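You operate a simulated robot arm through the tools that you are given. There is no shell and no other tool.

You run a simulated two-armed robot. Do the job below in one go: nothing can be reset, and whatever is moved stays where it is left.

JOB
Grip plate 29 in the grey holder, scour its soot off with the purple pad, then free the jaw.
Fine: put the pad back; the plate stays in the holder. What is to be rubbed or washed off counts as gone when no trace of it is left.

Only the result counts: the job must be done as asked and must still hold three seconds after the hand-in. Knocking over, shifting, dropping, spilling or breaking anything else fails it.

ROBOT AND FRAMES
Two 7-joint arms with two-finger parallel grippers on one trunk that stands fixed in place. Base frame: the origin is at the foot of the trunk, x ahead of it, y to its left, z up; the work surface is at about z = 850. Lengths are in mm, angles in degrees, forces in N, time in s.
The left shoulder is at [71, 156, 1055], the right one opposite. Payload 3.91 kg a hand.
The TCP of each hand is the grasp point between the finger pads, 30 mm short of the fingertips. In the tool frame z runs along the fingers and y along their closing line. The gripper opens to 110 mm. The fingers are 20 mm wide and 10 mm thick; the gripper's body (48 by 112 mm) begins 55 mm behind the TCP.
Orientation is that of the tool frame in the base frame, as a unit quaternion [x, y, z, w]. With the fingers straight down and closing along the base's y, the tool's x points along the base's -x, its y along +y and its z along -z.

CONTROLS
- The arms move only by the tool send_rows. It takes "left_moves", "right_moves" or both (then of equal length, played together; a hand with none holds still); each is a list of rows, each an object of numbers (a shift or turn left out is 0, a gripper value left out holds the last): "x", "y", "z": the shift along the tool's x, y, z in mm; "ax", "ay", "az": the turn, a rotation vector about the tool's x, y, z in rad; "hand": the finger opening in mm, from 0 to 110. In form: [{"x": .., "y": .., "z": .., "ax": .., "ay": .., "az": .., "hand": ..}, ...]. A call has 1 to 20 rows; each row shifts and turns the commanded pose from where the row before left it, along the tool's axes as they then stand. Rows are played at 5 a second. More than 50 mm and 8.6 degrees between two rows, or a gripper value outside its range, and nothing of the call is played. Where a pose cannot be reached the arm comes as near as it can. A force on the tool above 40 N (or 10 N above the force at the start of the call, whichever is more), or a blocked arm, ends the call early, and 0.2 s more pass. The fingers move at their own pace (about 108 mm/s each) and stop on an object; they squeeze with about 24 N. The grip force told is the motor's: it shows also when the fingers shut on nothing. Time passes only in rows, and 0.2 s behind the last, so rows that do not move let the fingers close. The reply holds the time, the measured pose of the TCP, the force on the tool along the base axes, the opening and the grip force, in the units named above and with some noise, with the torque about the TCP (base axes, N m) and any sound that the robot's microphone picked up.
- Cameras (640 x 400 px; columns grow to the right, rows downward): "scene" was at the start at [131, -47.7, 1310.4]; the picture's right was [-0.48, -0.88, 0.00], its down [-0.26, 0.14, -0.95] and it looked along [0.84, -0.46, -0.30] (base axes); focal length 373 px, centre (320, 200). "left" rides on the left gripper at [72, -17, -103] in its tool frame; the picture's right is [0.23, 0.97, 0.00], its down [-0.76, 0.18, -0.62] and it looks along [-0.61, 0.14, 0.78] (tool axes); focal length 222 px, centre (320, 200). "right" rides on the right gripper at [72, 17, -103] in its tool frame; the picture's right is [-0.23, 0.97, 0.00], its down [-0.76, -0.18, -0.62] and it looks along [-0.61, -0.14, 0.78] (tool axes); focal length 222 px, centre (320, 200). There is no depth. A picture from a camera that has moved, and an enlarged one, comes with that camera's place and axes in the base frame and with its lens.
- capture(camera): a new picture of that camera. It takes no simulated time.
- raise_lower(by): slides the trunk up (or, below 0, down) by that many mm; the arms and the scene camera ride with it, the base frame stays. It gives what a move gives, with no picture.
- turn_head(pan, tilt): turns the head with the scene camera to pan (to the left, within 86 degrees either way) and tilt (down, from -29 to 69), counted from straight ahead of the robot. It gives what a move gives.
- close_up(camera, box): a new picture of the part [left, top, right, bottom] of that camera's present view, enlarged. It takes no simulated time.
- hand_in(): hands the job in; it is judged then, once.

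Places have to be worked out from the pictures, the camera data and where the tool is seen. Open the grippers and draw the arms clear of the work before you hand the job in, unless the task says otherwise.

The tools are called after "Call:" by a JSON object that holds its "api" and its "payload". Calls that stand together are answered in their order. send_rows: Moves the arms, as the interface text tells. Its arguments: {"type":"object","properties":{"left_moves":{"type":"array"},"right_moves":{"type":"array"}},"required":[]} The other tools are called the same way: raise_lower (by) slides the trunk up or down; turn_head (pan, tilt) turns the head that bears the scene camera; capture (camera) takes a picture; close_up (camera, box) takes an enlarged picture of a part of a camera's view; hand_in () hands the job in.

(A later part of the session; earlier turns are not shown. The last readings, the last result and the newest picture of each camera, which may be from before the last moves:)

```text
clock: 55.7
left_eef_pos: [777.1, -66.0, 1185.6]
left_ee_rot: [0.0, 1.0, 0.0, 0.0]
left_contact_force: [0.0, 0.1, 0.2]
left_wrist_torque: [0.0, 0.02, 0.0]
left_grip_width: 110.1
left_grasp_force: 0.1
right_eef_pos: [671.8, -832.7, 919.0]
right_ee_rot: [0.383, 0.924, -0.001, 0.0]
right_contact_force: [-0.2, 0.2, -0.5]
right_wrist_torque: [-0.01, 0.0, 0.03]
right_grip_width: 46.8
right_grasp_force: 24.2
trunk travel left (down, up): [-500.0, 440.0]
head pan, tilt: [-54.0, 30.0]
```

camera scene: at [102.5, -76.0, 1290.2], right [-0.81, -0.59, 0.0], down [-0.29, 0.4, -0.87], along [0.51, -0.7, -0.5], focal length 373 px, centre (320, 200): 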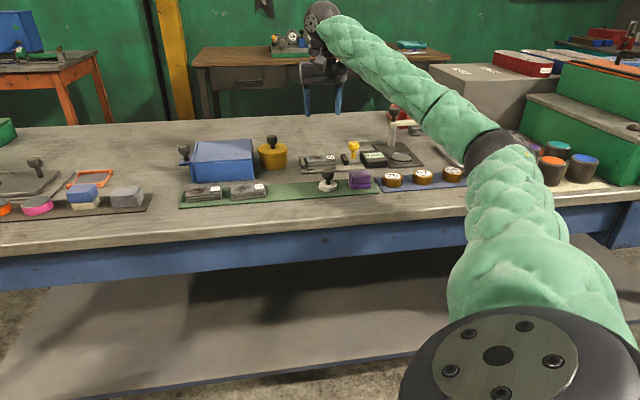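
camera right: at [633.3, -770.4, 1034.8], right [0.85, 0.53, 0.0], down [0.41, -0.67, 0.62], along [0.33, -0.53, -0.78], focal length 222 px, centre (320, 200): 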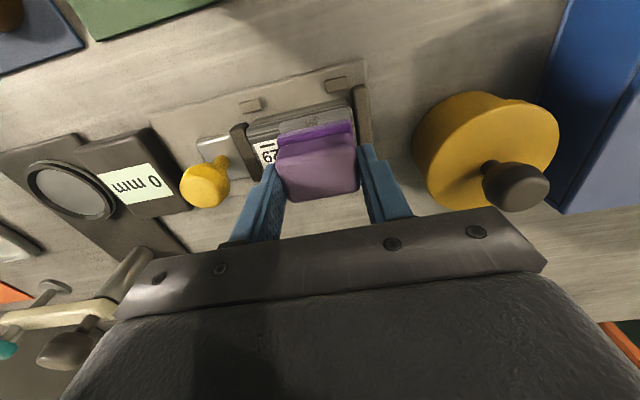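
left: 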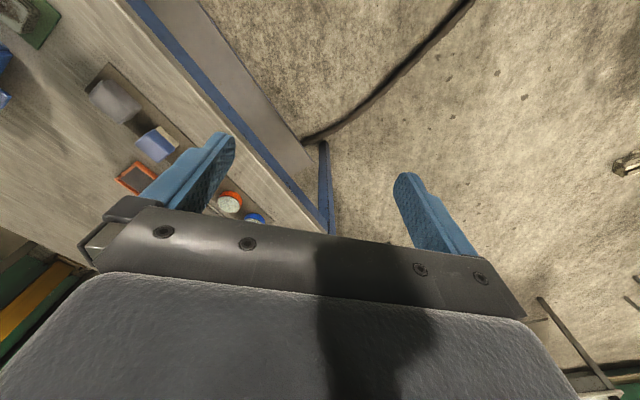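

Still no contact force; I'll continue carefully.

Call:
{"api": "send_rows", "payload": {"right_moves": [{"z": 0.5}, {"z": 0.5}, {}]}}

Call:
{"api": "close_up", "payload": {"camera": "scene", "box": [292, 140, 340, 170]}}

```text
clock: 56.5
left_eef_pos: [776.9, -66.8, 1185.1]
left_ee_rot: [-0.001, 1.0, 0.0, 0.001]
left_contact_force: [0.2, -0.1, 1.1]
left_wrist_torque: [-0.02, 0.02, 0.04]
left_grip_width: 109.8
left_grasp_force: 0.0
right_eef_pos: [671.9, -832.4, 918.5]
right_ee_rot: [0.384, 0.923, 0.0, 0.0]
right_contact_force: [0.0, -0.5, 1.7]
right_wrist_torque: [0.03, 0.03, 0.0]
right_grip_width: 46.8
right_grasp_force: 24.0
trunk travel left (down, up): [-500.0, 440.0]
head pan, tilt: [-54.0, 30.0]
```

```text
13.33 times, centred on (316, 155) of scene
camera zoom: at [102.4, -75.9, 1290.2], right [-0.81, -0.59, 0.0], down [-0.29, 0.4, -0.87], along [0.51, -0.7, -0.5], focal length 4973 px, centre (373, 800)
```

zoom: 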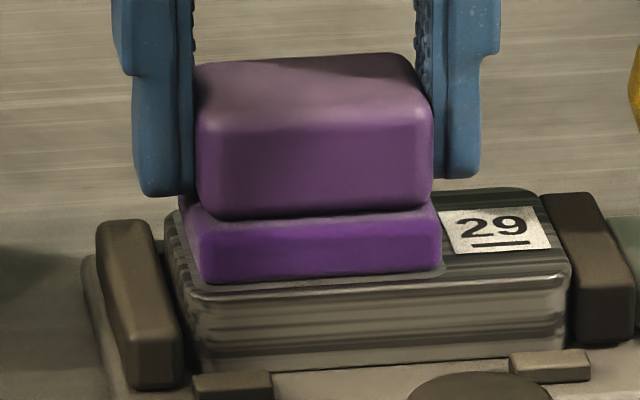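

Contact is starting (1.7 N). I'll press slightly more and make the first strokes along s (±8 mm).

Call:
{"api": "send_rows", "payload": {"right_moves": [{"z": 0.4}, {"y": 4}, {"y": 4}, {"y": -4}, {"y": -4}, {"y": -4}, {"y": -4}, {"y": 4}, {"y": 4}, {}]}}

Call:
{"api": "close_up", "payload": {"camera": "scene", "box": [292, 140, 340, 170]}}

```text
clock: 58.7
left_eef_pos: [776.1, -65.8, 1185.5]
left_ee_rot: [0.0, 1.0, -0.001, 0.001]
left_contact_force: [-0.2, -0.1, -0.1]
left_wrist_torque: [0.01, -0.01, 0.0]
left_grip_width: 109.8
left_grasp_force: 0.0
right_eef_pos: [672.9, -832.7, 919.1]
right_ee_rot: [0.383, 0.924, -0.001, -0.001]
right_contact_force: [-0.7, 0.9, 3.7]
right_wrist_torque: [-0.02, 0.06, -0.01]
right_grip_width: 47.1
right_grasp_force: 23.9
trunk travel left (down, up): [-500.0, 440.0]
head pan, tilt: [-54.0, 30.0]
```

```text
13.33 times, centred on (316, 155) of scene
camera zoom: at [102.1, -75.8, 1290.2], right [-0.81, -0.59, 0.0], down [-0.29, 0.4, -0.87], along [0.51, -0.7, -0.5], focal length 4973 px, centre (373, 800)
```

zoom: 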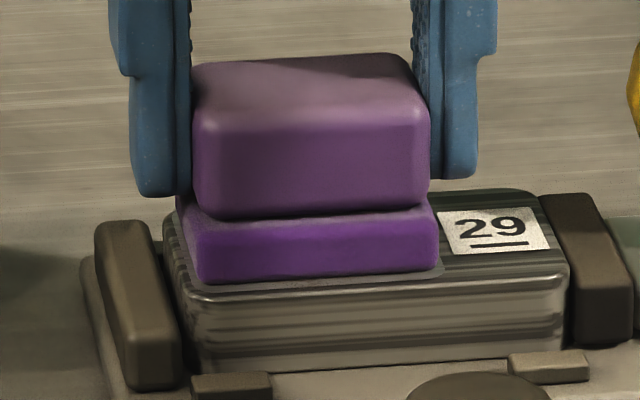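

Pressing with ~4 N. I'll scour more widely: strokes along s at n offsets of +4 and -4 mm.

Call:
{"api": "send_rows", "payload": {"right_moves": [{"x": -4, "z": 0.2}, {"y": 5}, {"y": 5}, {"y": -5}, {"y": -5}, {"y": -5}, {"y": -5}, {"y": 5}, {"y": 5}, {"x": 4}, {"x": 4}, {"y": 5}, {"y": 5}, {"y": -5}, {"y": -5}, {"y": -5}, {"y": -5}, {"y": 5}, {"y": 5}, {"x": -4}]}}

Call:
{"api": "close_up", "payload": {"camera": "scene", "box": [284, 130, 364, 180]}}

```text
clock: 62.9
left_eef_pos: [777.6, -65.3, 1185.0]
left_ee_rot: [0.0, 1.0, 0.0, 0.0]
left_contact_force: [0.3, -0.4, -0.2]
left_wrist_torque: [0.0, -0.03, -0.01]
left_grip_width: 109.7
left_grasp_force: 0.0
right_eef_pos: [673.5, -832.8, 918.4]
right_ee_rot: [0.383, 0.924, -0.001, 0.0]
right_contact_force: [-0.6, 0.2, 6.3]
right_wrist_torque: [0.04, 0.02, -0.01]
right_grip_width: 46.8
right_grasp_force: 23.9
trunk travel left (down, up): [-500.0, 440.0]
head pan, tilt: [-54.0, 30.0]
```

```text
8.00 times, centred on (324, 155) of scene
camera zoom: at [102.1, -75.3, 1290.2], right [-0.81, -0.59, 0.0], down [-0.29, 0.4, -0.87], along [0.51, -0.7, -0.5], focal length 2984 px, centre (288, 560)
```

zoom: 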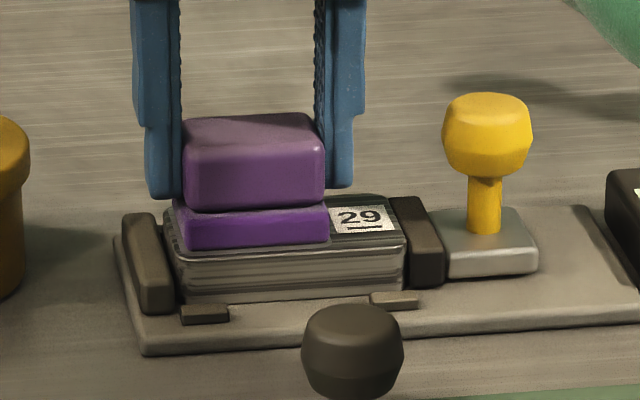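

Normal force is ~6 N and everything is stable. One more scouring set with wider n offsets (±6 mm), then I'll lift and inspect.

Call:
{"api": "send_rows", "payload": {"right_moves": [{"x": -6}, {"y": 6}, {"y": 6}, {"y": -6}, {"y": -6}, {"y": -6}, {"y": -6}, {"y": 6}, {"y": 6}, {"x": 6}, {"x": 6}, {"y": 6}, {"y": 6}, {"y": -6}, {"y": -6}, {"y": -6}, {"y": -6}, {"y": 6}, {"y": 6}, {"x": -6}]}}

Call:
{"api": "send_rows", "payload": {"right_moves": [{"z": -3}, {"z": -8}, {"z": -12}, {"z": -12}, {"z": -15}, {"z": -15}, {}]}}

Call:
{"api": "close_up", "payload": {"camera": "scene", "box": [292, 140, 340, 170]}}

Call:
{"api": "capture", "payload": {"camera": "right"}}

```text
clock: 67.1
left_eef_pos: [777.0, -66.5, 1185.1]
left_ee_rot: [0.0, 1.0, 0.0, 0.0]
left_contact_force: [-0.3, -0.1, 0.0]
left_wrist_torque: [-0.03, 0.01, 0.0]
left_grip_width: 109.8
left_grasp_force: 0.0
right_eef_pos: [673.2, -831.6, 918.6]
right_ee_rot: [0.383, 0.924, 0.0, 0.0]
right_contact_force: [0.2, 0.9, 0.6]
right_wrist_torque: [-0.05, -0.03, 0.01]
right_grip_width: 46.7
right_grasp_force: 23.7
trunk travel left (down, up): [-500.0, 440.0]
head pan, tilt: [-54.0, 30.0]
```

```text
clock: 68.7
left_eef_pos: [776.4, -66.9, 1187.3]
left_ee_rot: [0.0, 1.0, 0.0, -0.001]
left_contact_force: [-0.1, 0.6, -0.2]
left_wrist_torque: [0.0, -0.02, 0.02]
left_grip_width: 109.9
left_grasp_force: 0.1
right_eef_pos: [672.1, -831.7, 982.8]
right_ee_rot: [0.384, 0.924, 0.0, -0.001]
right_contact_force: [0.8, -0.6, -0.7]
right_wrist_torque: [-0.01, 0.02, -0.01]
right_grip_width: 46.8
right_grasp_force: 24.3
trunk travel left (down, up): [-500.0, 440.0]
head pan, tilt: [-54.0, 30.0]
```

```text
13.33 times, centred on (316, 155) of scene
camera zoom: at [102.7, -76.2, 1290.1], right [-0.81, -0.59, 0.0], down [-0.29, 0.41, -0.87], along [0.51, -0.7, -0.5], focal length 4973 px, centre (373, 800)
```

zoom: 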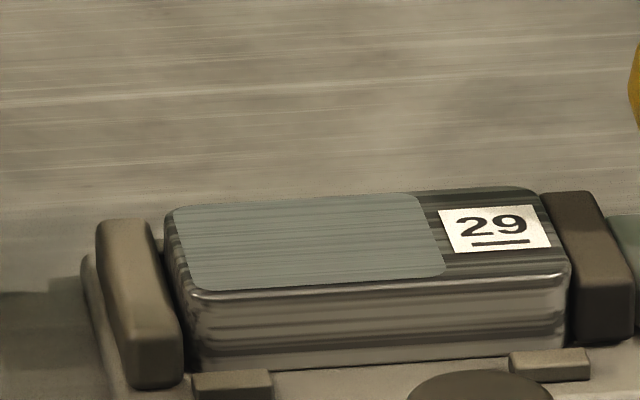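

```text
taken
camera right: at [633.2, -769.1, 1086.0], right [0.85, 0.53, 0.0], down [0.41, -0.67, 0.62], along [0.33, -0.53, -0.78], focal length 222 px, centre (320, 200)
```

right: 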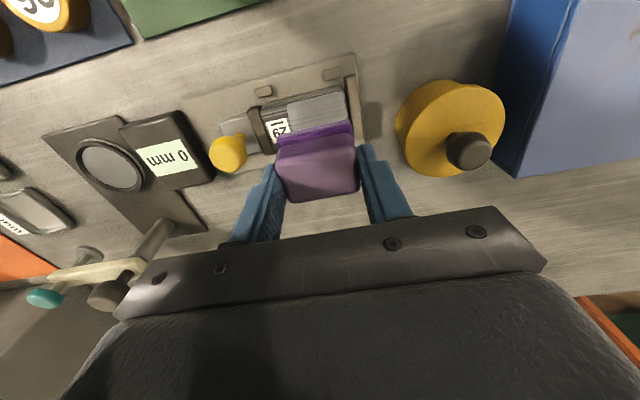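

The patch looks clean from here. I'll back off toward the pad's home (over n≈970) so the wrist camera sees the whole patch, and enlarge it to look for any trace.

Call:
{"api": "send_rows", "payload": {"right_moves": [{"x": 7}, {"x": 13}, {"x": 14}, {"x": 14}, {"x": 14}, {"x": 10}, {"x": 5}, {}]}}

Call:
{"api": "capture", "payload": {"camera": "right"}}

Call:
{"api": "close_up", "payload": {"camera": "scene", "box": [300, 148, 332, 168]}}

```text
clock: 70.5
left_eef_pos: [775.4, -67.1, 1186.0]
left_ee_rot: [0.0, 1.0, -0.001, 0.001]
left_contact_force: [-0.1, 0.4, 0.6]
left_wrist_torque: [0.0, -0.01, -0.03]
left_grip_width: 109.9
left_grasp_force: 0.1
right_eef_pos: [617.1, -777.4, 982.5]
right_ee_rot: [0.383, 0.924, -0.001, -0.001]
right_contact_force: [0.2, -0.6, -0.3]
right_wrist_torque: [-0.01, -0.01, -0.01]
right_grip_width: 46.8
right_grasp_force: 23.1
trunk travel left (down, up): [-500.0, 440.0]
head pan, tilt: [-54.0, 30.0]
```

```text
taken
camera right: at [577.9, -714.7, 1086.3], right [0.85, 0.53, 0.0], down [0.41, -0.67, 0.62], along [0.33, -0.53, -0.78], focal length 222 px, centre (320, 200)
```

right: 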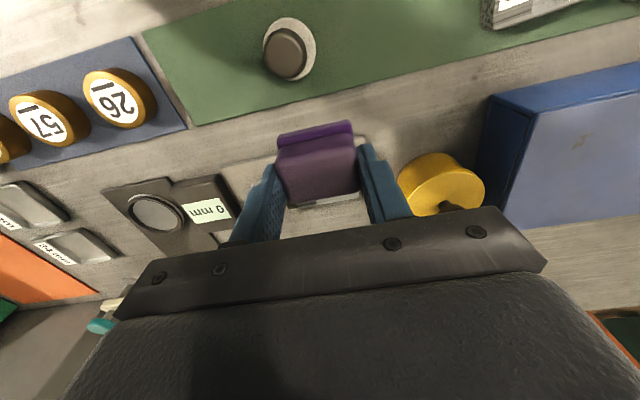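

```text
16.00 times, centred on (316, 158) of scene
camera zoom: at [102.5, -76.0, 1290.2], right [-0.81, -0.59, 0.0], down [-0.29, 0.4, -0.87], along [0.51, -0.7, -0.5], focal length 5967 px, centre (384, 872)
```

zoom: 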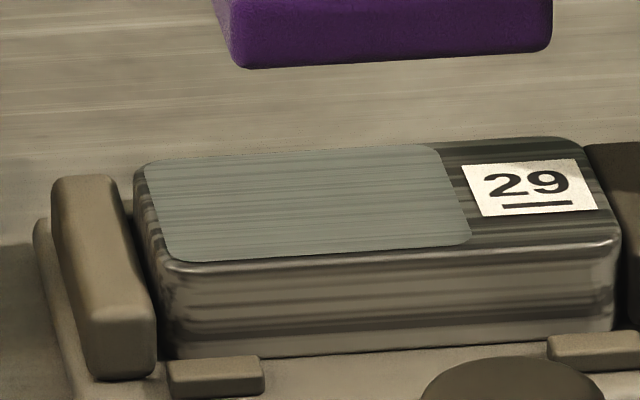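

No soot is visible from the head camera. For a steeper look, I'll shift the hand in -s so the wrist camera sees the patch beside the fingers.

Call:
{"api": "send_rows", "payload": {"right_moves": [{"y": -7, "z": -5}, {"y": -13, "z": -5}, {"y": -14, "z": -5}, {"y": -14}, {"y": -14}, {"y": -13}, {"y": -7}, {}]}}

Call:
{"api": "capture", "payload": {"camera": "right"}}

```text
clock: 72.3
left_eef_pos: [776.3, -66.3, 1187.4]
left_ee_rot: [0.0, 1.0, 0.001, 0.0]
left_contact_force: [0.2, -0.1, 0.6]
left_wrist_torque: [0.0, 0.03, 0.01]
left_grip_width: 109.9
left_grasp_force: 0.1
right_eef_pos: [560.7, -836.6, 997.6]
right_ee_rot: [0.383, 0.924, 0.0, 0.0]
right_contact_force: [-0.1, -0.3, -0.8]
right_wrist_torque: [0.0, -0.01, -0.03]
right_grip_width: 46.9
right_grasp_force: 24.4
trunk travel left (down, up): [-500.0, 440.0]
head pan, tilt: [-54.0, 30.0]
```

```text
taken
camera right: at [520.6, -773.6, 1100.4], right [0.85, 0.53, 0.0], down [0.41, -0.66, 0.62], along [0.33, -0.53, -0.78], focal length 222 px, centre (320, 200)
```

right: 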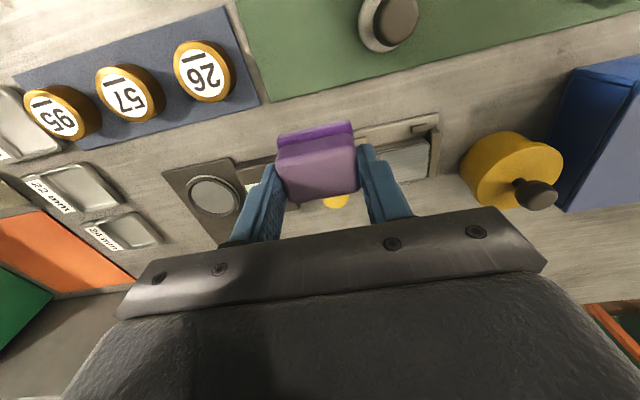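

Call:
{"api": "close_up", "payload": {"camera": "right", "box": [376, 125, 456, 185]}}

```text
6.67 times, centred on (416, 155) of right
camera zoom: at [520.6, -773.6, 1100.4], right [0.85, 0.53, 0.0], down [0.41, -0.66, 0.62], along [0.33, -0.53, -0.78], focal length 1481 px, centre (-320, 500)
```

zoom: 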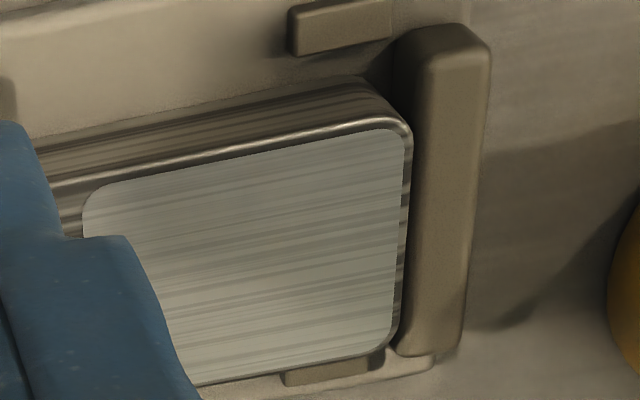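

The patch is clean in the steep view too. Now I'll carry the pad back over its spot on the green mat (x +59, y -10 in tool terms) and lower most of the way.

Call:
{"api": "send_rows", "payload": {"right_moves": [{"x": 7}, {"x": 13, "y": -3}, {"x": 14, "y": -4}, {"x": 14, "y": -3}, {"x": 8}, {"x": 3}, {}, {"z": 12}, {"z": 15}, {"z": 15}, {"z": 15}, {"z": 15}, {"z": 12}, {"z": 8}, {}, {}]}}

Call:
{"api": "capture", "payload": {"camera": "right"}}

Call:
{"api": "close_up", "payload": {"camera": "scene", "box": [316, 140, 396, 190]}}

```text
clock: 75.7
left_eef_pos: [775.0, -66.4, 1185.9]
left_ee_rot: [0.0, 1.0, -0.001, 0.0]
left_contact_force: [0.0, 0.1, 0.6]
left_wrist_torque: [-0.01, -0.01, 0.0]
left_grip_width: 110.1
left_grasp_force: 0.1
right_eef_pos: [510.7, -801.1, 905.8]
right_ee_rot: [0.383, 0.924, 0.0, 0.0]
right_contact_force: [-0.2, 0.6, -0.5]
right_wrist_torque: [-0.01, -0.05, 0.01]
right_grip_width: 46.9
right_grasp_force: 23.9
trunk travel left (down, up): [-500.0, 440.0]
head pan, tilt: [-54.0, 30.0]
```

```text
taken
camera right: at [470.6, -738.4, 1008.7], right [0.85, 0.53, 0.0], down [0.41, -0.66, 0.62], along [0.33, -0.53, -0.78], focal length 222 px, centre (320, 200)
```

right: 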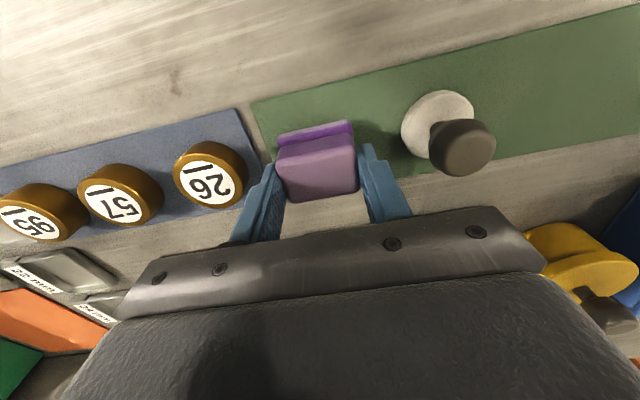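

```text
8.00 times, centred on (356, 165) of scene
camera zoom: at [102.4, -76.0, 1290.2], right [-0.81, -0.59, 0.0], down [-0.29, 0.4, -0.87], along [0.51, -0.7, -0.5], focal length 2984 px, centre (32, 480)
```

zoom: 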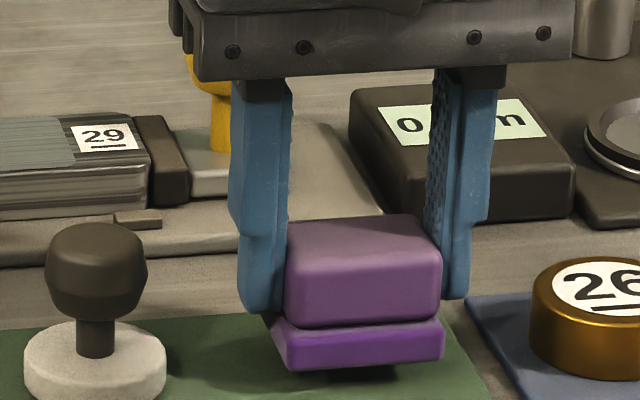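

The pad is 9 mm above its spot, within about 1 mm of the original place. I'll trim +1 mm in s and lower to touch.

Call:
{"api": "send_rows", "payload": {"right_moves": [{"y": 1}, {"z": 3}, {"z": 3}, {"z": 2}, {}, {}]}}

Call:
{"api": "close_up", "payload": {"camera": "scene", "box": [316, 140, 396, 190]}}

```text
clock: 77.1
left_eef_pos: [775.6, -65.8, 1185.8]
left_ee_rot: [0.0, 1.0, 0.0, 0.0]
left_contact_force: [0.2, 0.2, 0.5]
left_wrist_torque: [-0.02, 0.05, -0.04]
left_grip_width: 110.0
left_grasp_force: 0.0
right_eef_pos: [509.9, -800.8, 898.3]
right_ee_rot: [0.384, 0.924, 0.001, 0.0]
right_contact_force: [-0.9, -0.5, 0.6]
right_wrist_torque: [-0.03, -0.01, 0.01]
right_grip_width: 46.8
right_grasp_force: 23.7
trunk travel left (down, up): [-500.0, 440.0]
head pan, tilt: [-54.0, 30.0]
```

```text
8.00 times, centred on (356, 165) of scene
camera zoom: at [102.4, -76.0, 1290.2], right [-0.81, -0.59, 0.0], down [-0.29, 0.4, -0.87], along [0.51, -0.7, -0.5], focal length 2984 px, centre (32, 480)
```

zoom: 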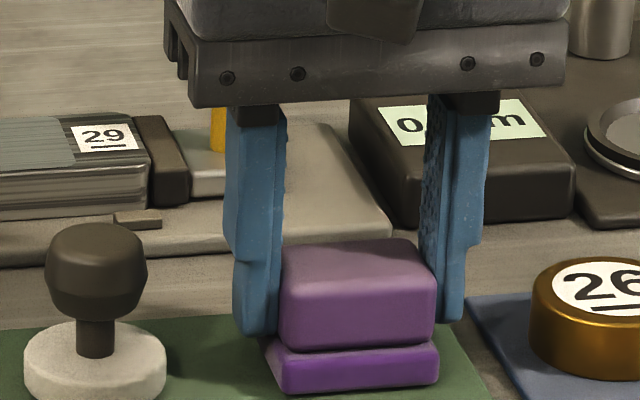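

Very near contact now. I'll lower in half-millimetre steps.

Call:
{"api": "send_rows", "payload": {"right_moves": [{"z": 0.5}, {"z": 0.5}, {}]}}

```text
clock: 77.9
left_eef_pos: [776.6, -66.4, 1185.5]
left_ee_rot: [0.0, 1.0, 0.0, 0.0]
left_contact_force: [0.2, 0.0, -0.2]
left_wrist_torque: [0.01, 0.0, -0.02]
left_grip_width: 110.1
left_grasp_force: 0.0
right_eef_pos: [511.3, -800.0, 897.1]
right_ee_rot: [0.383, 0.924, 0.0, -0.001]
right_contact_force: [0.6, -0.5, -0.9]
right_wrist_torque: [-0.02, 0.01, 0.05]
right_grip_width: 46.9
right_grasp_force: 23.7
trunk travel left (down, up): [-500.0, 440.0]
head pan, tilt: [-54.0, 30.0]
```

Call:
{"api": "send_rows", "payload": {"right_moves": [{"z": 0.5}, {"z": 0.3}, {}]}}

```text
clock: 78.7
left_eef_pos: [776.5, -66.1, 1186.3]
left_ee_rot: [0.0, 1.0, 0.001, 0.0]
left_contact_force: [0.3, 0.4, 0.3]
left_wrist_torque: [0.0, 0.03, 0.03]
left_grip_width: 110.1
left_grasp_force: 0.0
right_eef_pos: [510.3, -800.3, 896.4]
right_ee_rot: [0.383, 0.924, 0.0, 0.0]
right_contact_force: [0.5, 1.1, 2.3]
right_wrist_torque: [0.03, 0.05, -0.01]
right_grip_width: 46.7
right_grasp_force: 23.9
trunk travel left (down, up): [-500.0, 440.0]
head pan, tilt: [-54.0, 30.0]
```

Contact with the mat (2.3 N). I'll open the fingers gently and check the pad stays.

Call:
{"api": "send_rows", "payload": {"right_moves": [{"hand": 50}, {"hand": 58}, {"hand": 64}, {}, {"z": -8}, {"z": -15}, {"z": -25}, {"z": -25}, {"z": -25}, {"z": -20}, {}]}}

Call:
{"api": "close_up", "payload": {"camera": "scene", "box": [316, 140, 396, 190]}}

Call:
{"api": "capture", "payload": {"camera": "right"}}

```text
clock: 81.1
left_eef_pos: [775.8, -67.3, 1186.2]
left_ee_rot: [0.0, 1.0, 0.0, 0.0]
left_contact_force: [-0.7, -0.1, -0.1]
left_wrist_torque: [0.0, -0.01, -0.02]
left_grip_width: 110.3
left_grasp_force: 0.1
right_eef_pos: [512.8, -799.9, 1013.1]
right_ee_rot: [0.383, 0.924, 0.0, 0.0]
right_contact_force: [0.0, 0.9, 0.5]
right_wrist_torque: [-0.03, 0.01, -0.02]
right_grip_width: 63.7
right_grasp_force: 0.0
trunk travel left (down, up): [-500.0, 440.0]
head pan, tilt: [-54.0, 30.0]
```

```text
8.00 times, centred on (356, 165) of scene
camera zoom: at [102.4, -76.1, 1290.2], right [-0.81, -0.59, 0.0], down [-0.29, 0.4, -0.87], along [0.51, -0.7, -0.5], focal length 2984 px, centre (32, 480)
```

zoom: 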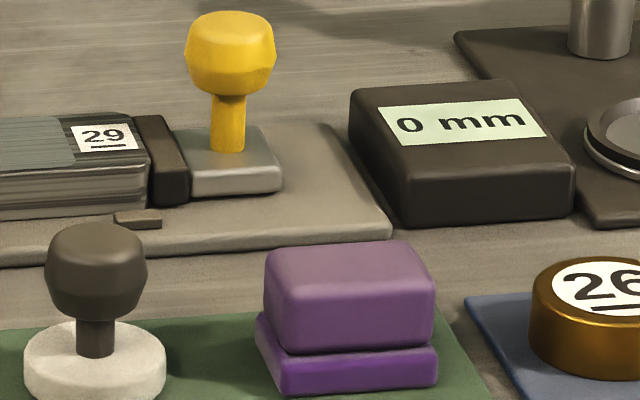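

```text
taken
camera right: at [473.2, -737.3, 1116.9], right [0.85, 0.53, 0.0], down [0.41, -0.66, 0.62], along [0.33, -0.53, -0.78], focal length 222 px, centre (320, 200)
```

right: 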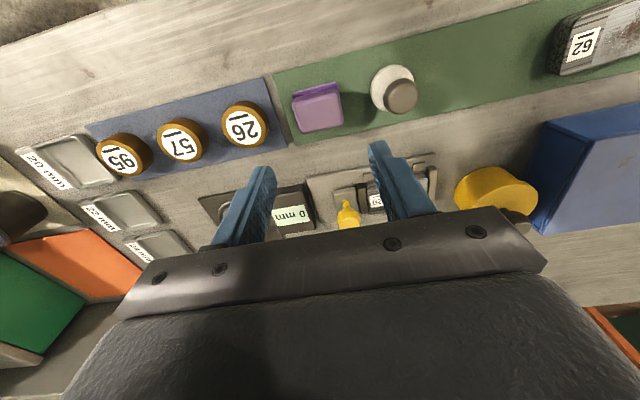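

The pad is back within a millimetre of its original place. I'll move back over the yellow knob (n≈1065, s≈-195) to inspect the patch fully and then free the jaw.

Call:
{"api": "send_rows", "payload": {"right_moves": [{"x": -12}, {"x": -20, "y": 2}, {"x": -20, "y": 2}, {"x": -20, "y": 2}, {"x": -20, "y": 2}, {"x": -20}, {"x": -16}, {"x": -8}, {}, {}]}}

Call:
{"api": "capture", "payload": {"camera": "right"}}

Call:
{"api": "close_up", "payload": {"camera": "right", "box": [280, 40, 440, 140]}}

```text
clock: 83.3
left_eef_pos: [776.8, -65.9, 1185.2]
left_ee_rot: [-0.001, 1.0, 0.001, 0.0]
left_contact_force: [-0.7, 0.3, 0.2]
left_wrist_torque: [-0.02, -0.02, -0.03]
left_grip_width: 110.0
left_grasp_force: 0.0
right_eef_pos: [613.5, -890.1, 1012.9]
right_ee_rot: [0.384, 0.923, 0.0, 0.0]
right_contact_force: [0.6, -1.2, -0.5]
right_wrist_torque: [-0.01, -0.02, 0.02]
right_grip_width: 64.3
right_grasp_force: 0.0
trunk travel left (down, up): [-500.0, 440.0]
head pan, tilt: [-54.0, 30.0]
```

```text
taken
camera right: at [575.1, -827.1, 1116.0], right [0.85, 0.53, 0.0], down [0.41, -0.66, 0.62], along [0.33, -0.53, -0.78], focal length 222 px, centre (320, 200)
```

right: 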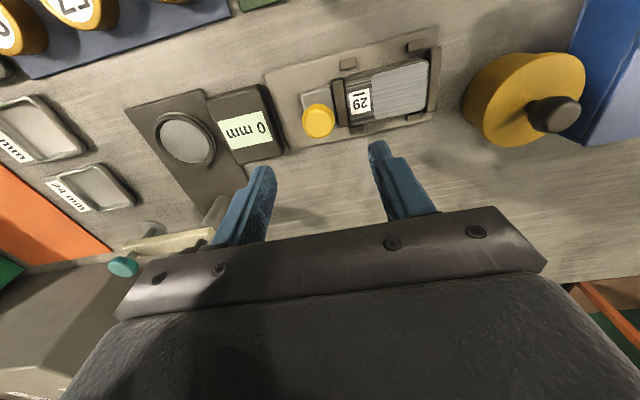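

```text
4.00 times, centred on (360, 90) of right
camera zoom: at [575.1, -827.1, 1116.0], right [0.85, 0.53, 0.0], down [0.41, -0.66, 0.62], along [0.33, -0.53, -0.78], focal length 888 px, centre (160, 640)
```

zoom: 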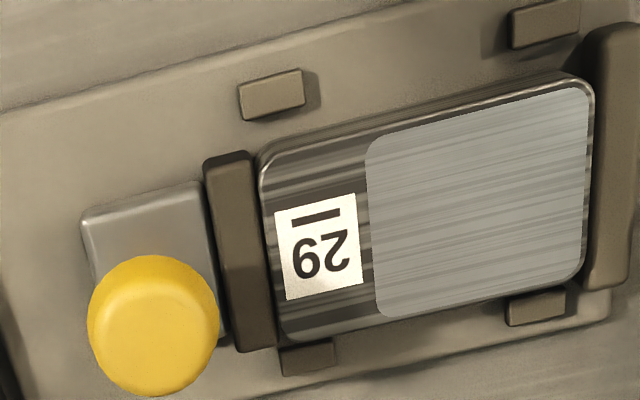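

The whole patch appears clean. A last sharp look at the patch, then I'll grip the knob.

Call:
{"api": "close_up", "payload": {"camera": "right", "box": [366, 52, 434, 124]}}

Call:
{"api": "close_up", "payload": {"camera": "right", "box": [288, 75, 360, 145]}}

```text
5.56 times, centred on (400, 88) of right
camera zoom: at [575.1, -827.1, 1116.0], right [0.85, 0.53, 0.0], down [0.41, -0.66, 0.62], along [0.33, -0.53, -0.78], focal length 1234 px, centre (-124, 822)
```

zoom: 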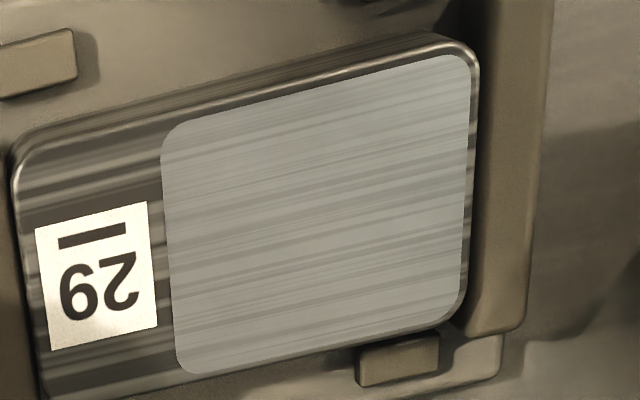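

```text
5.71 times, centred on (324, 110) of right
camera zoom: at [575.1, -827.1, 1116.0], right [0.85, 0.53, 0.0], down [0.41, -0.66, 0.62], along [0.33, -0.53, -0.78], focal length 1269 px, centre (297, 714)
```

zoom: 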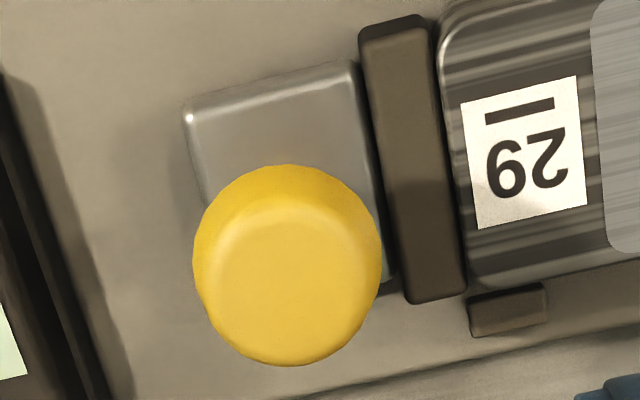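

The patch is spotless and the hand is centred over the knob (s≈-196, n≈1064). I'll lower to z≈912 with a 52 mm opening.

Call:
{"api": "send_rows", "payload": {"right_moves": [{"hand": 52, "z": 10}, {"z": 22}, {"z": 22}, {"z": 20}, {"z": 15}, {"z": 8}, {"z": 3.5}, {}, {}]}}

Call:
{"api": "capture", "payload": {"camera": "right"}}

Call:
{"api": "close_up", "payload": {"camera": "scene", "box": [296, 130, 376, 180]}}

```text
clock: 85.3
left_eef_pos: [776.9, -66.2, 1186.1]
left_ee_rot: [0.0, 1.0, 0.0, 0.0]
left_contact_force: [0.0, -0.6, -0.5]
left_wrist_torque: [0.03, -0.01, -0.01]
left_grip_width: 110.2
left_grasp_force: 0.1
right_eef_pos: [612.6, -890.3, 913.2]
right_ee_rot: [0.383, 0.924, 0.0, -0.001]
right_contact_force: [-0.1, 0.7, 0.2]
right_wrist_torque: [-0.01, 0.03, -0.01]
right_grip_width: 52.1
right_grasp_force: 0.0
trunk travel left (down, up): [-500.0, 440.0]
head pan, tilt: [-54.0, 30.0]
```

```text
taken
camera right: at [573.8, -828.2, 1017.2], right [0.85, 0.53, 0.0], down [0.41, -0.66, 0.62], along [0.33, -0.53, -0.78], focal length 222 px, centre (320, 200)
```

right: 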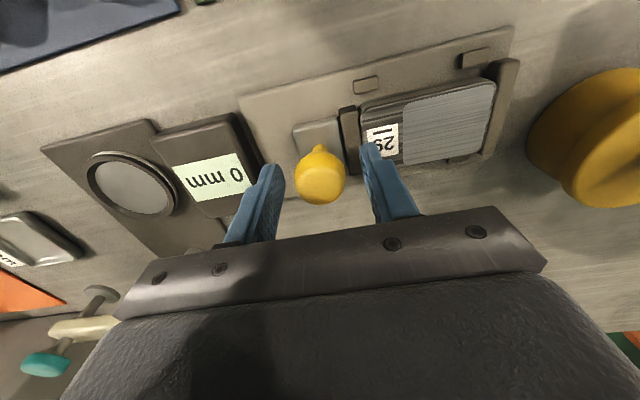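

```text
8.00 times, centred on (336, 155) of scene
camera zoom: at [102.4, -76.0, 1290.2], right [-0.81, -0.59, 0.0], down [-0.29, 0.4, -0.87], along [0.51, -0.7, -0.5], focal length 2984 px, centre (192, 560)
```

zoom: 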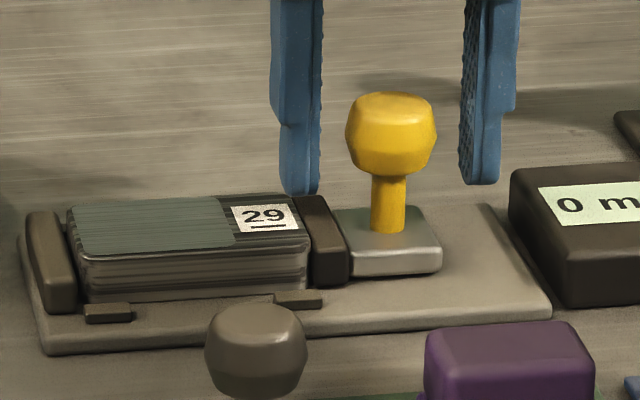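

The knob is centred between the fingers. I'll close on it.

Call:
{"api": "send_rows", "payload": {"right_moves": [{"hand": 40}, {"hand": 15}, {}, {}]}}

```text
clock: 86.3
left_eef_pos: [777.2, -65.7, 1185.3]
left_ee_rot: [-0.001, 1.0, 0.0, 0.0]
left_contact_force: [0.4, -0.6, -0.2]
left_wrist_torque: [0.01, -0.04, 0.01]
left_grip_width: 110.0
left_grasp_force: 0.1
right_eef_pos: [613.9, -890.0, 914.5]
right_ee_rot: [0.383, 0.924, 0.001, -0.001]
right_contact_force: [0.9, 2.1, -0.9]
right_wrist_torque: [-0.21, 0.18, 0.06]
right_grip_width: 31.8
right_grasp_force: 44.9
trunk travel left (down, up): [-500.0, 440.0]
head pan, tilt: [-54.0, 30.0]
```

Knob gripped. I'll draw the jaw back in -s in 2 mm steps and check loads.

Call:
{"api": "send_rows", "payload": {"right_moves": [{"y": -2}, {"y": -2}, {"y": -2}, {"y": -2}, {}]}}

Call:
{"api": "close_up", "payload": {"camera": "scene", "box": [296, 130, 376, 180]}}

```text
clock: 87.5
left_eef_pos: [776.5, -66.0, 1187.0]
left_ee_rot: [-0.001, 1.0, 0.0, 0.0]
left_contact_force: [-0.6, 0.6, 0.4]
left_wrist_torque: [0.01, -0.03, -0.01]
left_grip_width: 109.9
left_grasp_force: 0.1
right_eef_pos: [607.1, -897.1, 913.6]
right_ee_rot: [0.383, 0.924, 0.001, 0.0]
right_contact_force: [-1.1, 1.0, 2.1]
right_wrist_torque: [0.04, -0.39, 0.16]
right_grip_width: 31.7
right_grasp_force: 45.0
trunk travel left (down, up): [-500.0, 440.0]
head pan, tilt: [-54.0, 30.0]
```

```text
8.00 times, centred on (336, 155) of scene
camera zoom: at [102.2, -75.7, 1290.2], right [-0.81, -0.59, 0.0], down [-0.29, 0.4, -0.87], along [0.51, -0.7, -0.5], focal length 2984 px, centre (192, 560)
```

zoom: 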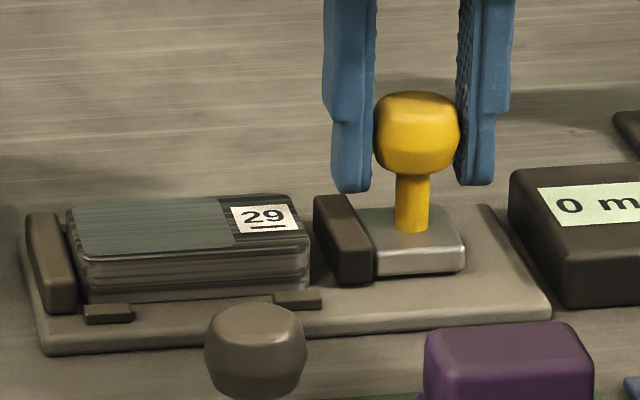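

The jaw is coming off the plate cleanly and the plate stays. I'll continue drawing it back.

Call:
{"api": "send_rows", "payload": {"right_moves": [{"y": -2}, {"y": -2}, {"y": -2}, {"y": -2}, {}]}}

```text
clock: 88.7
left_eef_pos: [776.4, -65.5, 1185.3]
left_ee_rot: [0.0, 1.0, 0.001, -0.001]
left_contact_force: [-1.0, 0.7, -0.2]
left_wrist_torque: [0.01, -0.03, -0.02]
left_grip_width: 109.8
left_grasp_force: 0.2
right_eef_pos: [602.3, -901.7, 914.0]
right_ee_rot: [0.384, 0.924, 0.001, 0.0]
right_contact_force: [0.3, 1.5, 3.6]
right_wrist_torque: [0.62, 0.24, 0.07]
right_grip_width: 31.7
right_grasp_force: 45.1
trunk travel left (down, up): [-500.0, 440.0]
head pan, tilt: [-54.0, 30.0]
```

Loads remain small after 16 mm. I'll go another 8 mm, back to about the jaw's starting position.

Call:
{"api": "send_rows", "payload": {"right_moves": [{"y": -2}, {"y": -2}, {"y": -2}, {"y": -2}, {}]}}

Call:
{"api": "close_up", "payload": {"camera": "scene", "box": [290, 140, 370, 190]}}

```text
clock: 89.9
left_eef_pos: [776.9, -66.4, 1184.4]
left_ee_rot: [0.001, 1.0, 0.0, 0.0]
left_contact_force: [0.2, 0.0, 0.2]
left_wrist_torque: [-0.03, -0.03, -0.01]
left_grip_width: 110.4
left_grasp_force: 0.1
right_eef_pos: [596.2, -908.0, 914.0]
right_ee_rot: [0.383, 0.924, 0.0, 0.0]
right_contact_force: [6.7, -4.4, 8.5]
right_wrist_torque: [-0.09, -0.56, -0.12]
right_grip_width: 31.5
right_grasp_force: 45.4
trunk travel left (down, up): [-500.0, 440.0]
head pan, tilt: [-54.0, 30.0]
```

```text
8.00 times, centred on (330, 165) of scene
camera zoom: at [102.4, -75.7, 1290.2], right [-0.81, -0.59, 0.0], down [-0.29, 0.4, -0.87], along [0.51, -0.7, -0.5], focal length 2984 px, centre (240, 480)
```

zoom: 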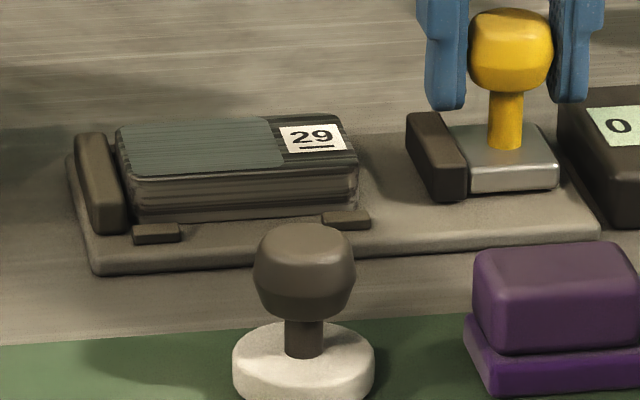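

The jaw is back at its original open position, well clear of the plate. I'll relieve the small side loads, open the fingers and rise.

Call:
{"api": "send_rows", "payload": {"right_moves": [{"x": -0.5, "z": -0.5}, {"hand": 36}, {"hand": 50}, {}, {"z": -8}, {"z": -18}, {"z": -25}, {"z": -30}, {"z": -30}, {}]}}

Call:
{"api": "close_up", "payload": {"camera": "scene", "box": [290, 140, 370, 190]}}

Call:
{"api": "capture", "payload": {"camera": "right"}}

```text
clock: 92.1
left_eef_pos: [776.1, -65.4, 1186.3]
left_ee_rot: [0.0, 1.0, 0.001, -0.002]
left_contact_force: [0.0, 0.3, -0.4]
left_wrist_torque: [-0.01, 0.02, 0.02]
left_grip_width: 110.0
left_grasp_force: 0.0
right_eef_pos: [597.1, -911.6, 1023.9]
right_ee_rot: [0.383, 0.924, 0.001, -0.001]
right_contact_force: [0.1, 0.0, 0.1]
right_wrist_torque: [0.02, 0.02, -0.01]
right_grip_width: 50.0
right_grasp_force: 0.0
trunk travel left (down, up): [-500.0, 440.0]
head pan, tilt: [-54.0, 30.0]
```

```text
8.00 times, centred on (330, 165) of scene
camera zoom: at [102.8, -76.4, 1290.1], right [-0.81, -0.59, 0.0], down [-0.29, 0.41, -0.87], along [0.51, -0.7, -0.5], focal length 2984 px, centre (240, 480)
```

zoom: 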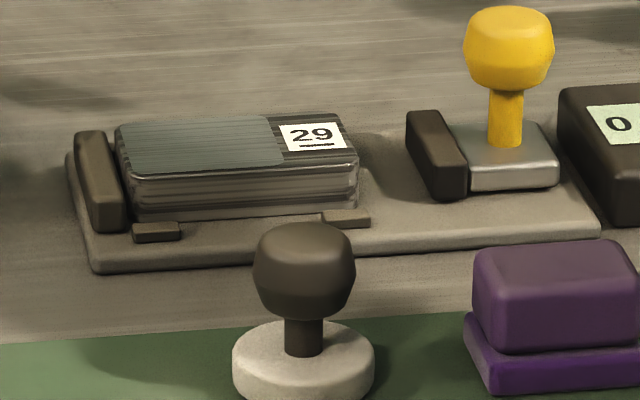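

```text
taken
camera right: at [557.3, -847.9, 1126.9], right [0.85, 0.53, 0.0], down [0.41, -0.67, 0.62], along [0.33, -0.53, -0.78], focal length 222 px, centre (320, 200)
```

right: 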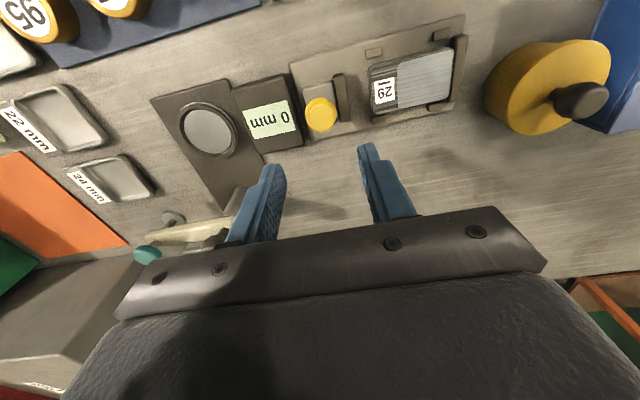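

The plate stays in the holder, jaw freed, pad and all else in place. I'll raise and withdraw the right arm to near its starting position with the gripper open.

Call:
{"api": "send_rows", "payload": {"right_moves": [{"z": -25}, {"z": -30}, {"z": -35}, {"z": -35, "hand": 110}, {"x": 20}, {"x": 30, "y": 10}, {"x": 30, "y": 15}, {"x": 30, "y": 15}, {"x": 30, "y": 15}, {"x": 30, "y": 15}, {"x": 30, "y": 15}, {"x": 30, "y": 15}, {"x": 25, "y": 10}, {"x": 15, "y": 10}, {}, {}]}}

Call:
{"api": "capture", "payload": {"camera": "scene"}}

Call:
{"api": "close_up", "payload": {"camera": "scene", "box": [260, 130, 420, 230]}}

Call:
{"api": "close_up", "payload": {"camera": "scene", "box": [170, 130, 330, 230]}}

Call:
{"api": "close_up", "payload": {"camera": "scene", "box": [360, 90, 580, 220]}}

```text
clock: 92.8
left_eef_pos: [775.5, -66.0, 1185.4]
left_ee_rot: [0.0, 1.0, 0.0, 0.0]
left_contact_force: [0.4, -0.3, -0.4]
left_wrist_torque: [0.01, 0.03, -0.01]
left_grip_width: 110.1
left_grasp_force: 0.1
right_eef_pos: [586.7, -910.0, 950.9]
right_ee_rot: [0.382, 0.916, -0.037, -0.116]
right_contact_force: [-4.9, 8.8, 12.4]
right_wrist_torque: [0.49, 0.0, 0.23]
right_grip_width: 50.1
right_grasp_force: 0.2
trunk travel left (down, up): [-500.0, 440.0]
head pan, tilt: [-54.0, 30.0]
stopped in row 3 (right hand): the force on the tool passed its limit at 161 N (the readings are from after the stop); the commanded pose is now the measured one
```

```text
taken
camera scene: at [101.9, -75.3, 1290.2], right [-0.81, -0.59, 0.0], down [-0.29, 0.4, -0.87], along [0.51, -0.7, -0.5], focal length 373 px, centre (320, 200)
```

scene: 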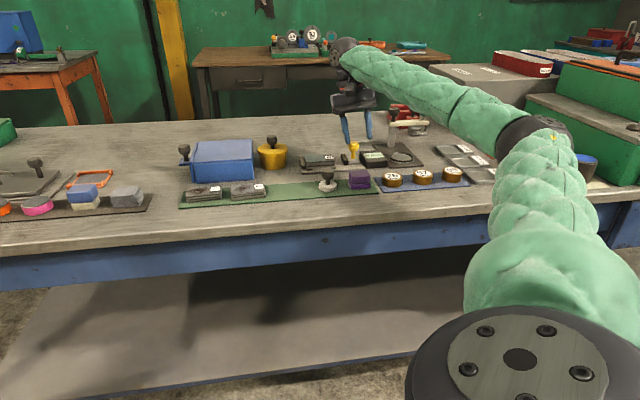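

```text
4.00 times, centred on (340, 180) of scene
camera zoom: at [101.9, -75.3, 1290.2], right [-0.81, -0.59, 0.0], down [-0.29, 0.4, -0.87], along [0.51, -0.7, -0.5], focal length 1492 px, centre (240, 280)
```

zoom: 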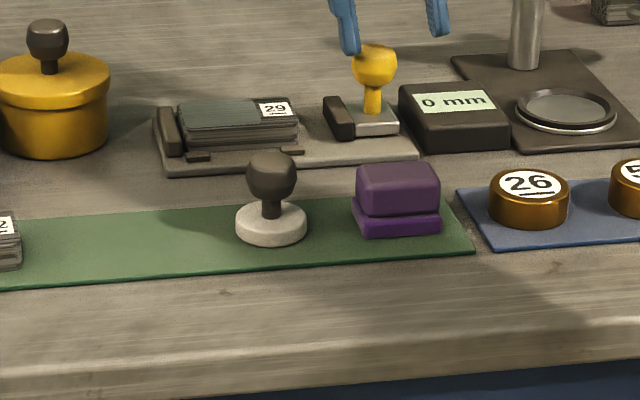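

```text
4.00 times, centred on (250, 180) of scene
camera zoom: at [101.9, -75.3, 1290.2], right [-0.81, -0.59, 0.0], down [-0.29, 0.4, -0.87], along [0.51, -0.7, -0.5], focal length 1492 px, centre (600, 280)
```

zoom: 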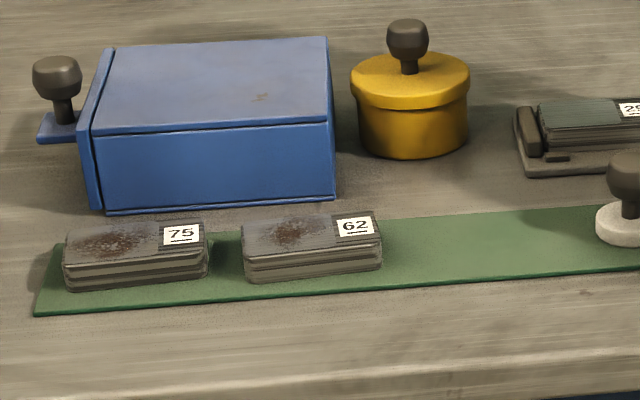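

```text
2.91 times, centred on (470, 155) of scene
camera zoom: at [101.9, -75.3, 1290.2], right [-0.81, -0.59, 0.0], down [-0.29, 0.4, -0.87], along [0.51, -0.7, -0.5], focal length 1085 px, centre (-116, 331)
```

zoom: 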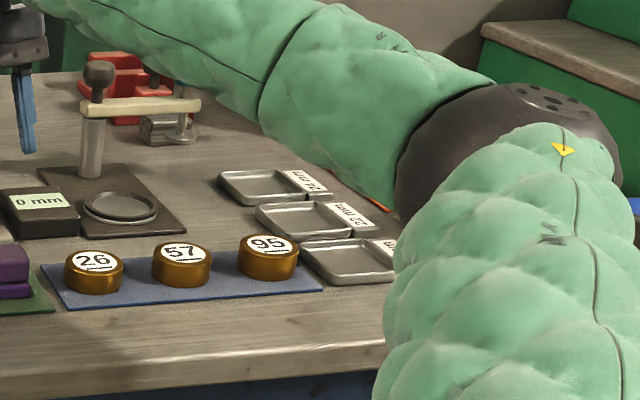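

The rise went beyond the arm's reach there: the hand tilted, dipped and touched something (161 N peak). I'll look closely at the knob, jaw, and hand before any further move.

Call:
{"api": "close_up", "payload": {"camera": "scene", "box": [290, 140, 370, 190]}}

Call:
{"api": "close_up", "payload": {"camera": "scene", "box": [310, 90, 406, 150]}}

Call:
{"api": "capture", "payload": {"camera": "right"}}

```text
8.00 times, centred on (330, 165) of scene
camera zoom: at [101.9, -75.3, 1290.2], right [-0.81, -0.59, 0.0], down [-0.29, 0.4, -0.87], along [0.51, -0.7, -0.5], focal length 2984 px, centre (240, 480)
```

zoom: 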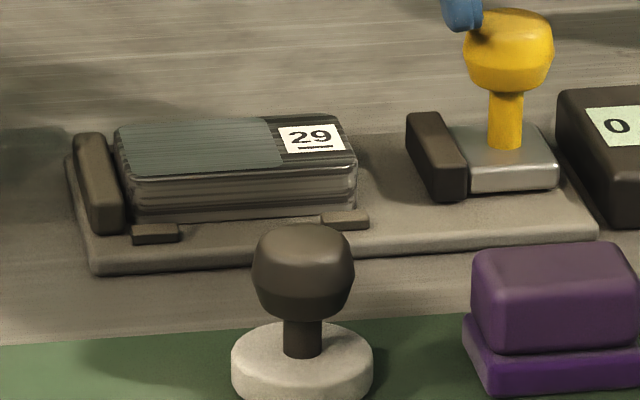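

```text
6.67 times, centred on (358, 120) of scene
camera zoom: at [101.9, -75.3, 1290.2], right [-0.81, -0.59, 0.0], down [-0.29, 0.4, -0.87], along [0.51, -0.7, -0.5], focal length 2486 px, centre (67, 733)
```

zoom: 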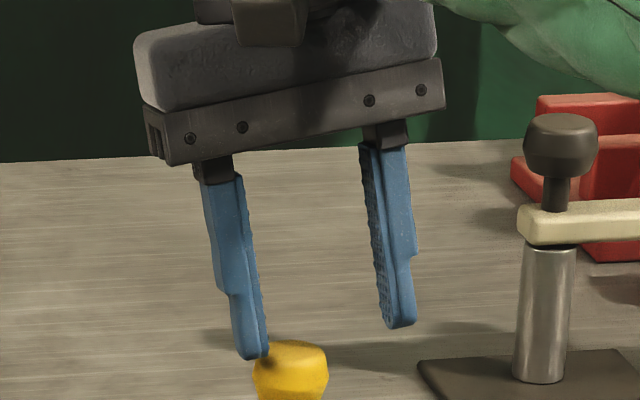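

```text
taken
camera right: at [572.8, -848.4, 1061.9], right [0.83, 0.53, -0.19], down [0.55, -0.68, 0.49], along [0.13, -0.51, -0.85], focal length 222 px, centre (320, 200)
```

right: 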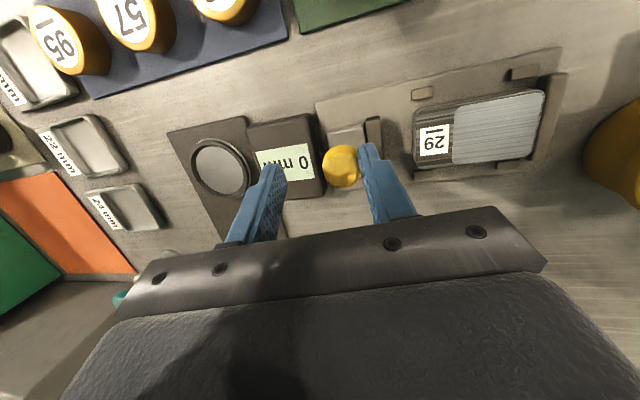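

The +s fingertip rests on the knob's top edge, but the holder, jaw, plate, stamp and pad are all unchanged in the picture. I'll ease the hand upward along the fingers a little and check the force.

Call:
{"api": "send_rows", "payload": {"right_moves": [{"z": -3}, {"z": -4}, {"z": -5}, {}]}}

Call:
{"api": "close_up", "payload": {"camera": "scene", "box": [310, 100, 406, 160]}}

```text
clock: 93.8
left_eef_pos: [776.3, -68.3, 1184.0]
left_ee_rot: [-0.001, 1.0, 0.001, -0.001]
left_contact_force: [0.4, 0.1, 0.1]
left_wrist_torque: [0.03, -0.01, 0.01]
left_grip_width: 110.0
left_grasp_force: 0.1
right_eef_pos: [588.8, -910.2, 962.3]
right_ee_rot: [0.382, 0.916, -0.036, -0.116]
right_contact_force: [0.3, -0.7, -0.8]
right_wrist_torque: [-0.01, 0.01, 0.03]
right_grip_width: 50.1
right_grasp_force: 0.0
trunk travel left (down, up): [-500.0, 440.0]
head pan, tilt: [-54.0, 30.0]
```

```text
6.67 times, centred on (358, 130) of scene
camera zoom: at [102.4, -76.1, 1290.2], right [-0.81, -0.59, 0.0], down [-0.29, 0.4, -0.87], along [0.51, -0.7, -0.5], focal length 2486 px, centre (67, 667)
```

zoom: 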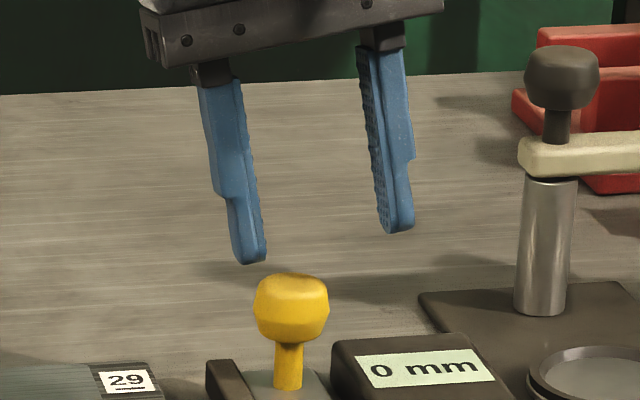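

Clear of the knob now. I'll rise 20 mm more, then draw back toward the robot in small steps at this modest height, checking on the way.

Call:
{"api": "send_rows", "payload": {"right_moves": [{"z": -10}, {"z": -10}, {}, {"x": 8}, {"x": 12}, {"x": 15}, {"x": 15}, {}]}}

Call:
{"api": "capture", "payload": {"camera": "scene"}}

```text
clock: 95.6
left_eef_pos: [775.1, -64.1, 1186.2]
left_ee_rot: [0.001, 1.0, 0.0, 0.0]
left_contact_force: [-0.6, -0.6, 0.3]
left_wrist_torque: [-0.03, -0.03, 0.02]
left_grip_width: 110.1
left_grasp_force: 0.1
right_eef_pos: [558.1, -873.1, 992.8]
right_ee_rot: [0.382, 0.916, -0.038, -0.115]
right_contact_force: [0.0, 0.1, 0.4]
right_wrist_torque: [0.01, 0.0, -0.02]
right_grip_width: 50.3
right_grasp_force: 0.1
trunk travel left (down, up): [-500.0, 440.0]
head pan, tilt: [-54.0, 30.0]
```

```text
taken
camera scene: at [100.8, -73.6, 1290.5], right [-0.81, -0.59, 0.0], down [-0.29, 0.4, -0.87], along [0.51, -0.7, -0.5], focal length 373 px, centre (320, 200)
```

scene: 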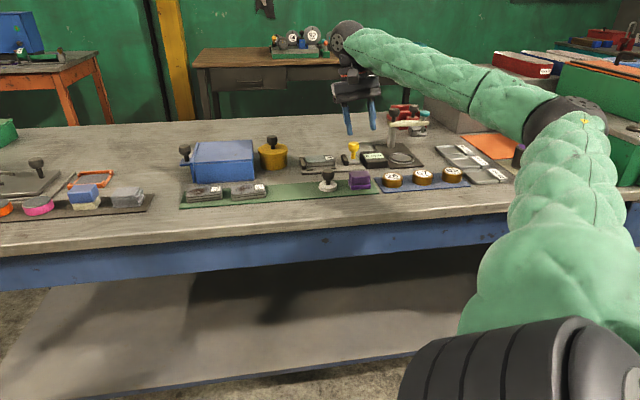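

The hand draws back smoothly. I'll continue retreating toward the robot.

Call:
{"api": "send_rows", "payload": {"right_moves": [{"x": 15}, {"x": 20}, {"x": 20}, {"x": 20}, {"x": 20}, {"x": 20}, {"x": 20}, {"x": 15}, {}]}}

Call:
{"api": "capture", "payload": {"camera": "scene"}}

```text
clock: 97.8
left_eef_pos: [776.4, -68.1, 1184.5]
left_ee_rot: [0.001, 1.0, 0.001, -0.001]
left_contact_force: [0.3, 0.1, -0.1]
left_wrist_torque: [-0.02, 0.01, 0.01]
left_grip_width: 110.0
left_grasp_force: 0.0
right_eef_pos: [487.9, -790.9, 1042.1]
right_ee_rot: [0.383, 0.922, 0.024, -0.053]
right_contact_force: [0.2, 0.8, 0.1]
right_wrist_torque: [0.03, 0.01, -0.02]
right_grip_width: 49.8
right_grasp_force: 0.1
right hand out of reach, approached as far as the arm can: row 1, 2, 3, 4, 5, 6
trunk travel left (down, up): [-500.0, 440.0]
head pan, tilt: [-54.0, 30.0]
stopped in row 9 (right hand): the arm was blocked; the commanded pose is now the measured one
```

```text
taken
camera scene: at [102.8, -76.4, 1290.1], right [-0.81, -0.59, 0.0], down [-0.29, 0.41, -0.87], along [0.51, -0.7, -0.5], focal length 373 px, centre (320, 200)
```

scene: 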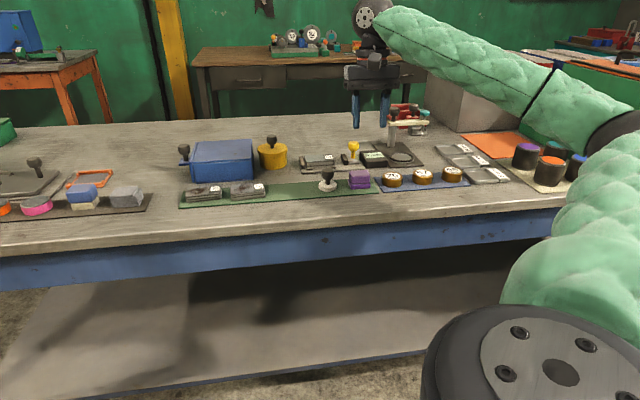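

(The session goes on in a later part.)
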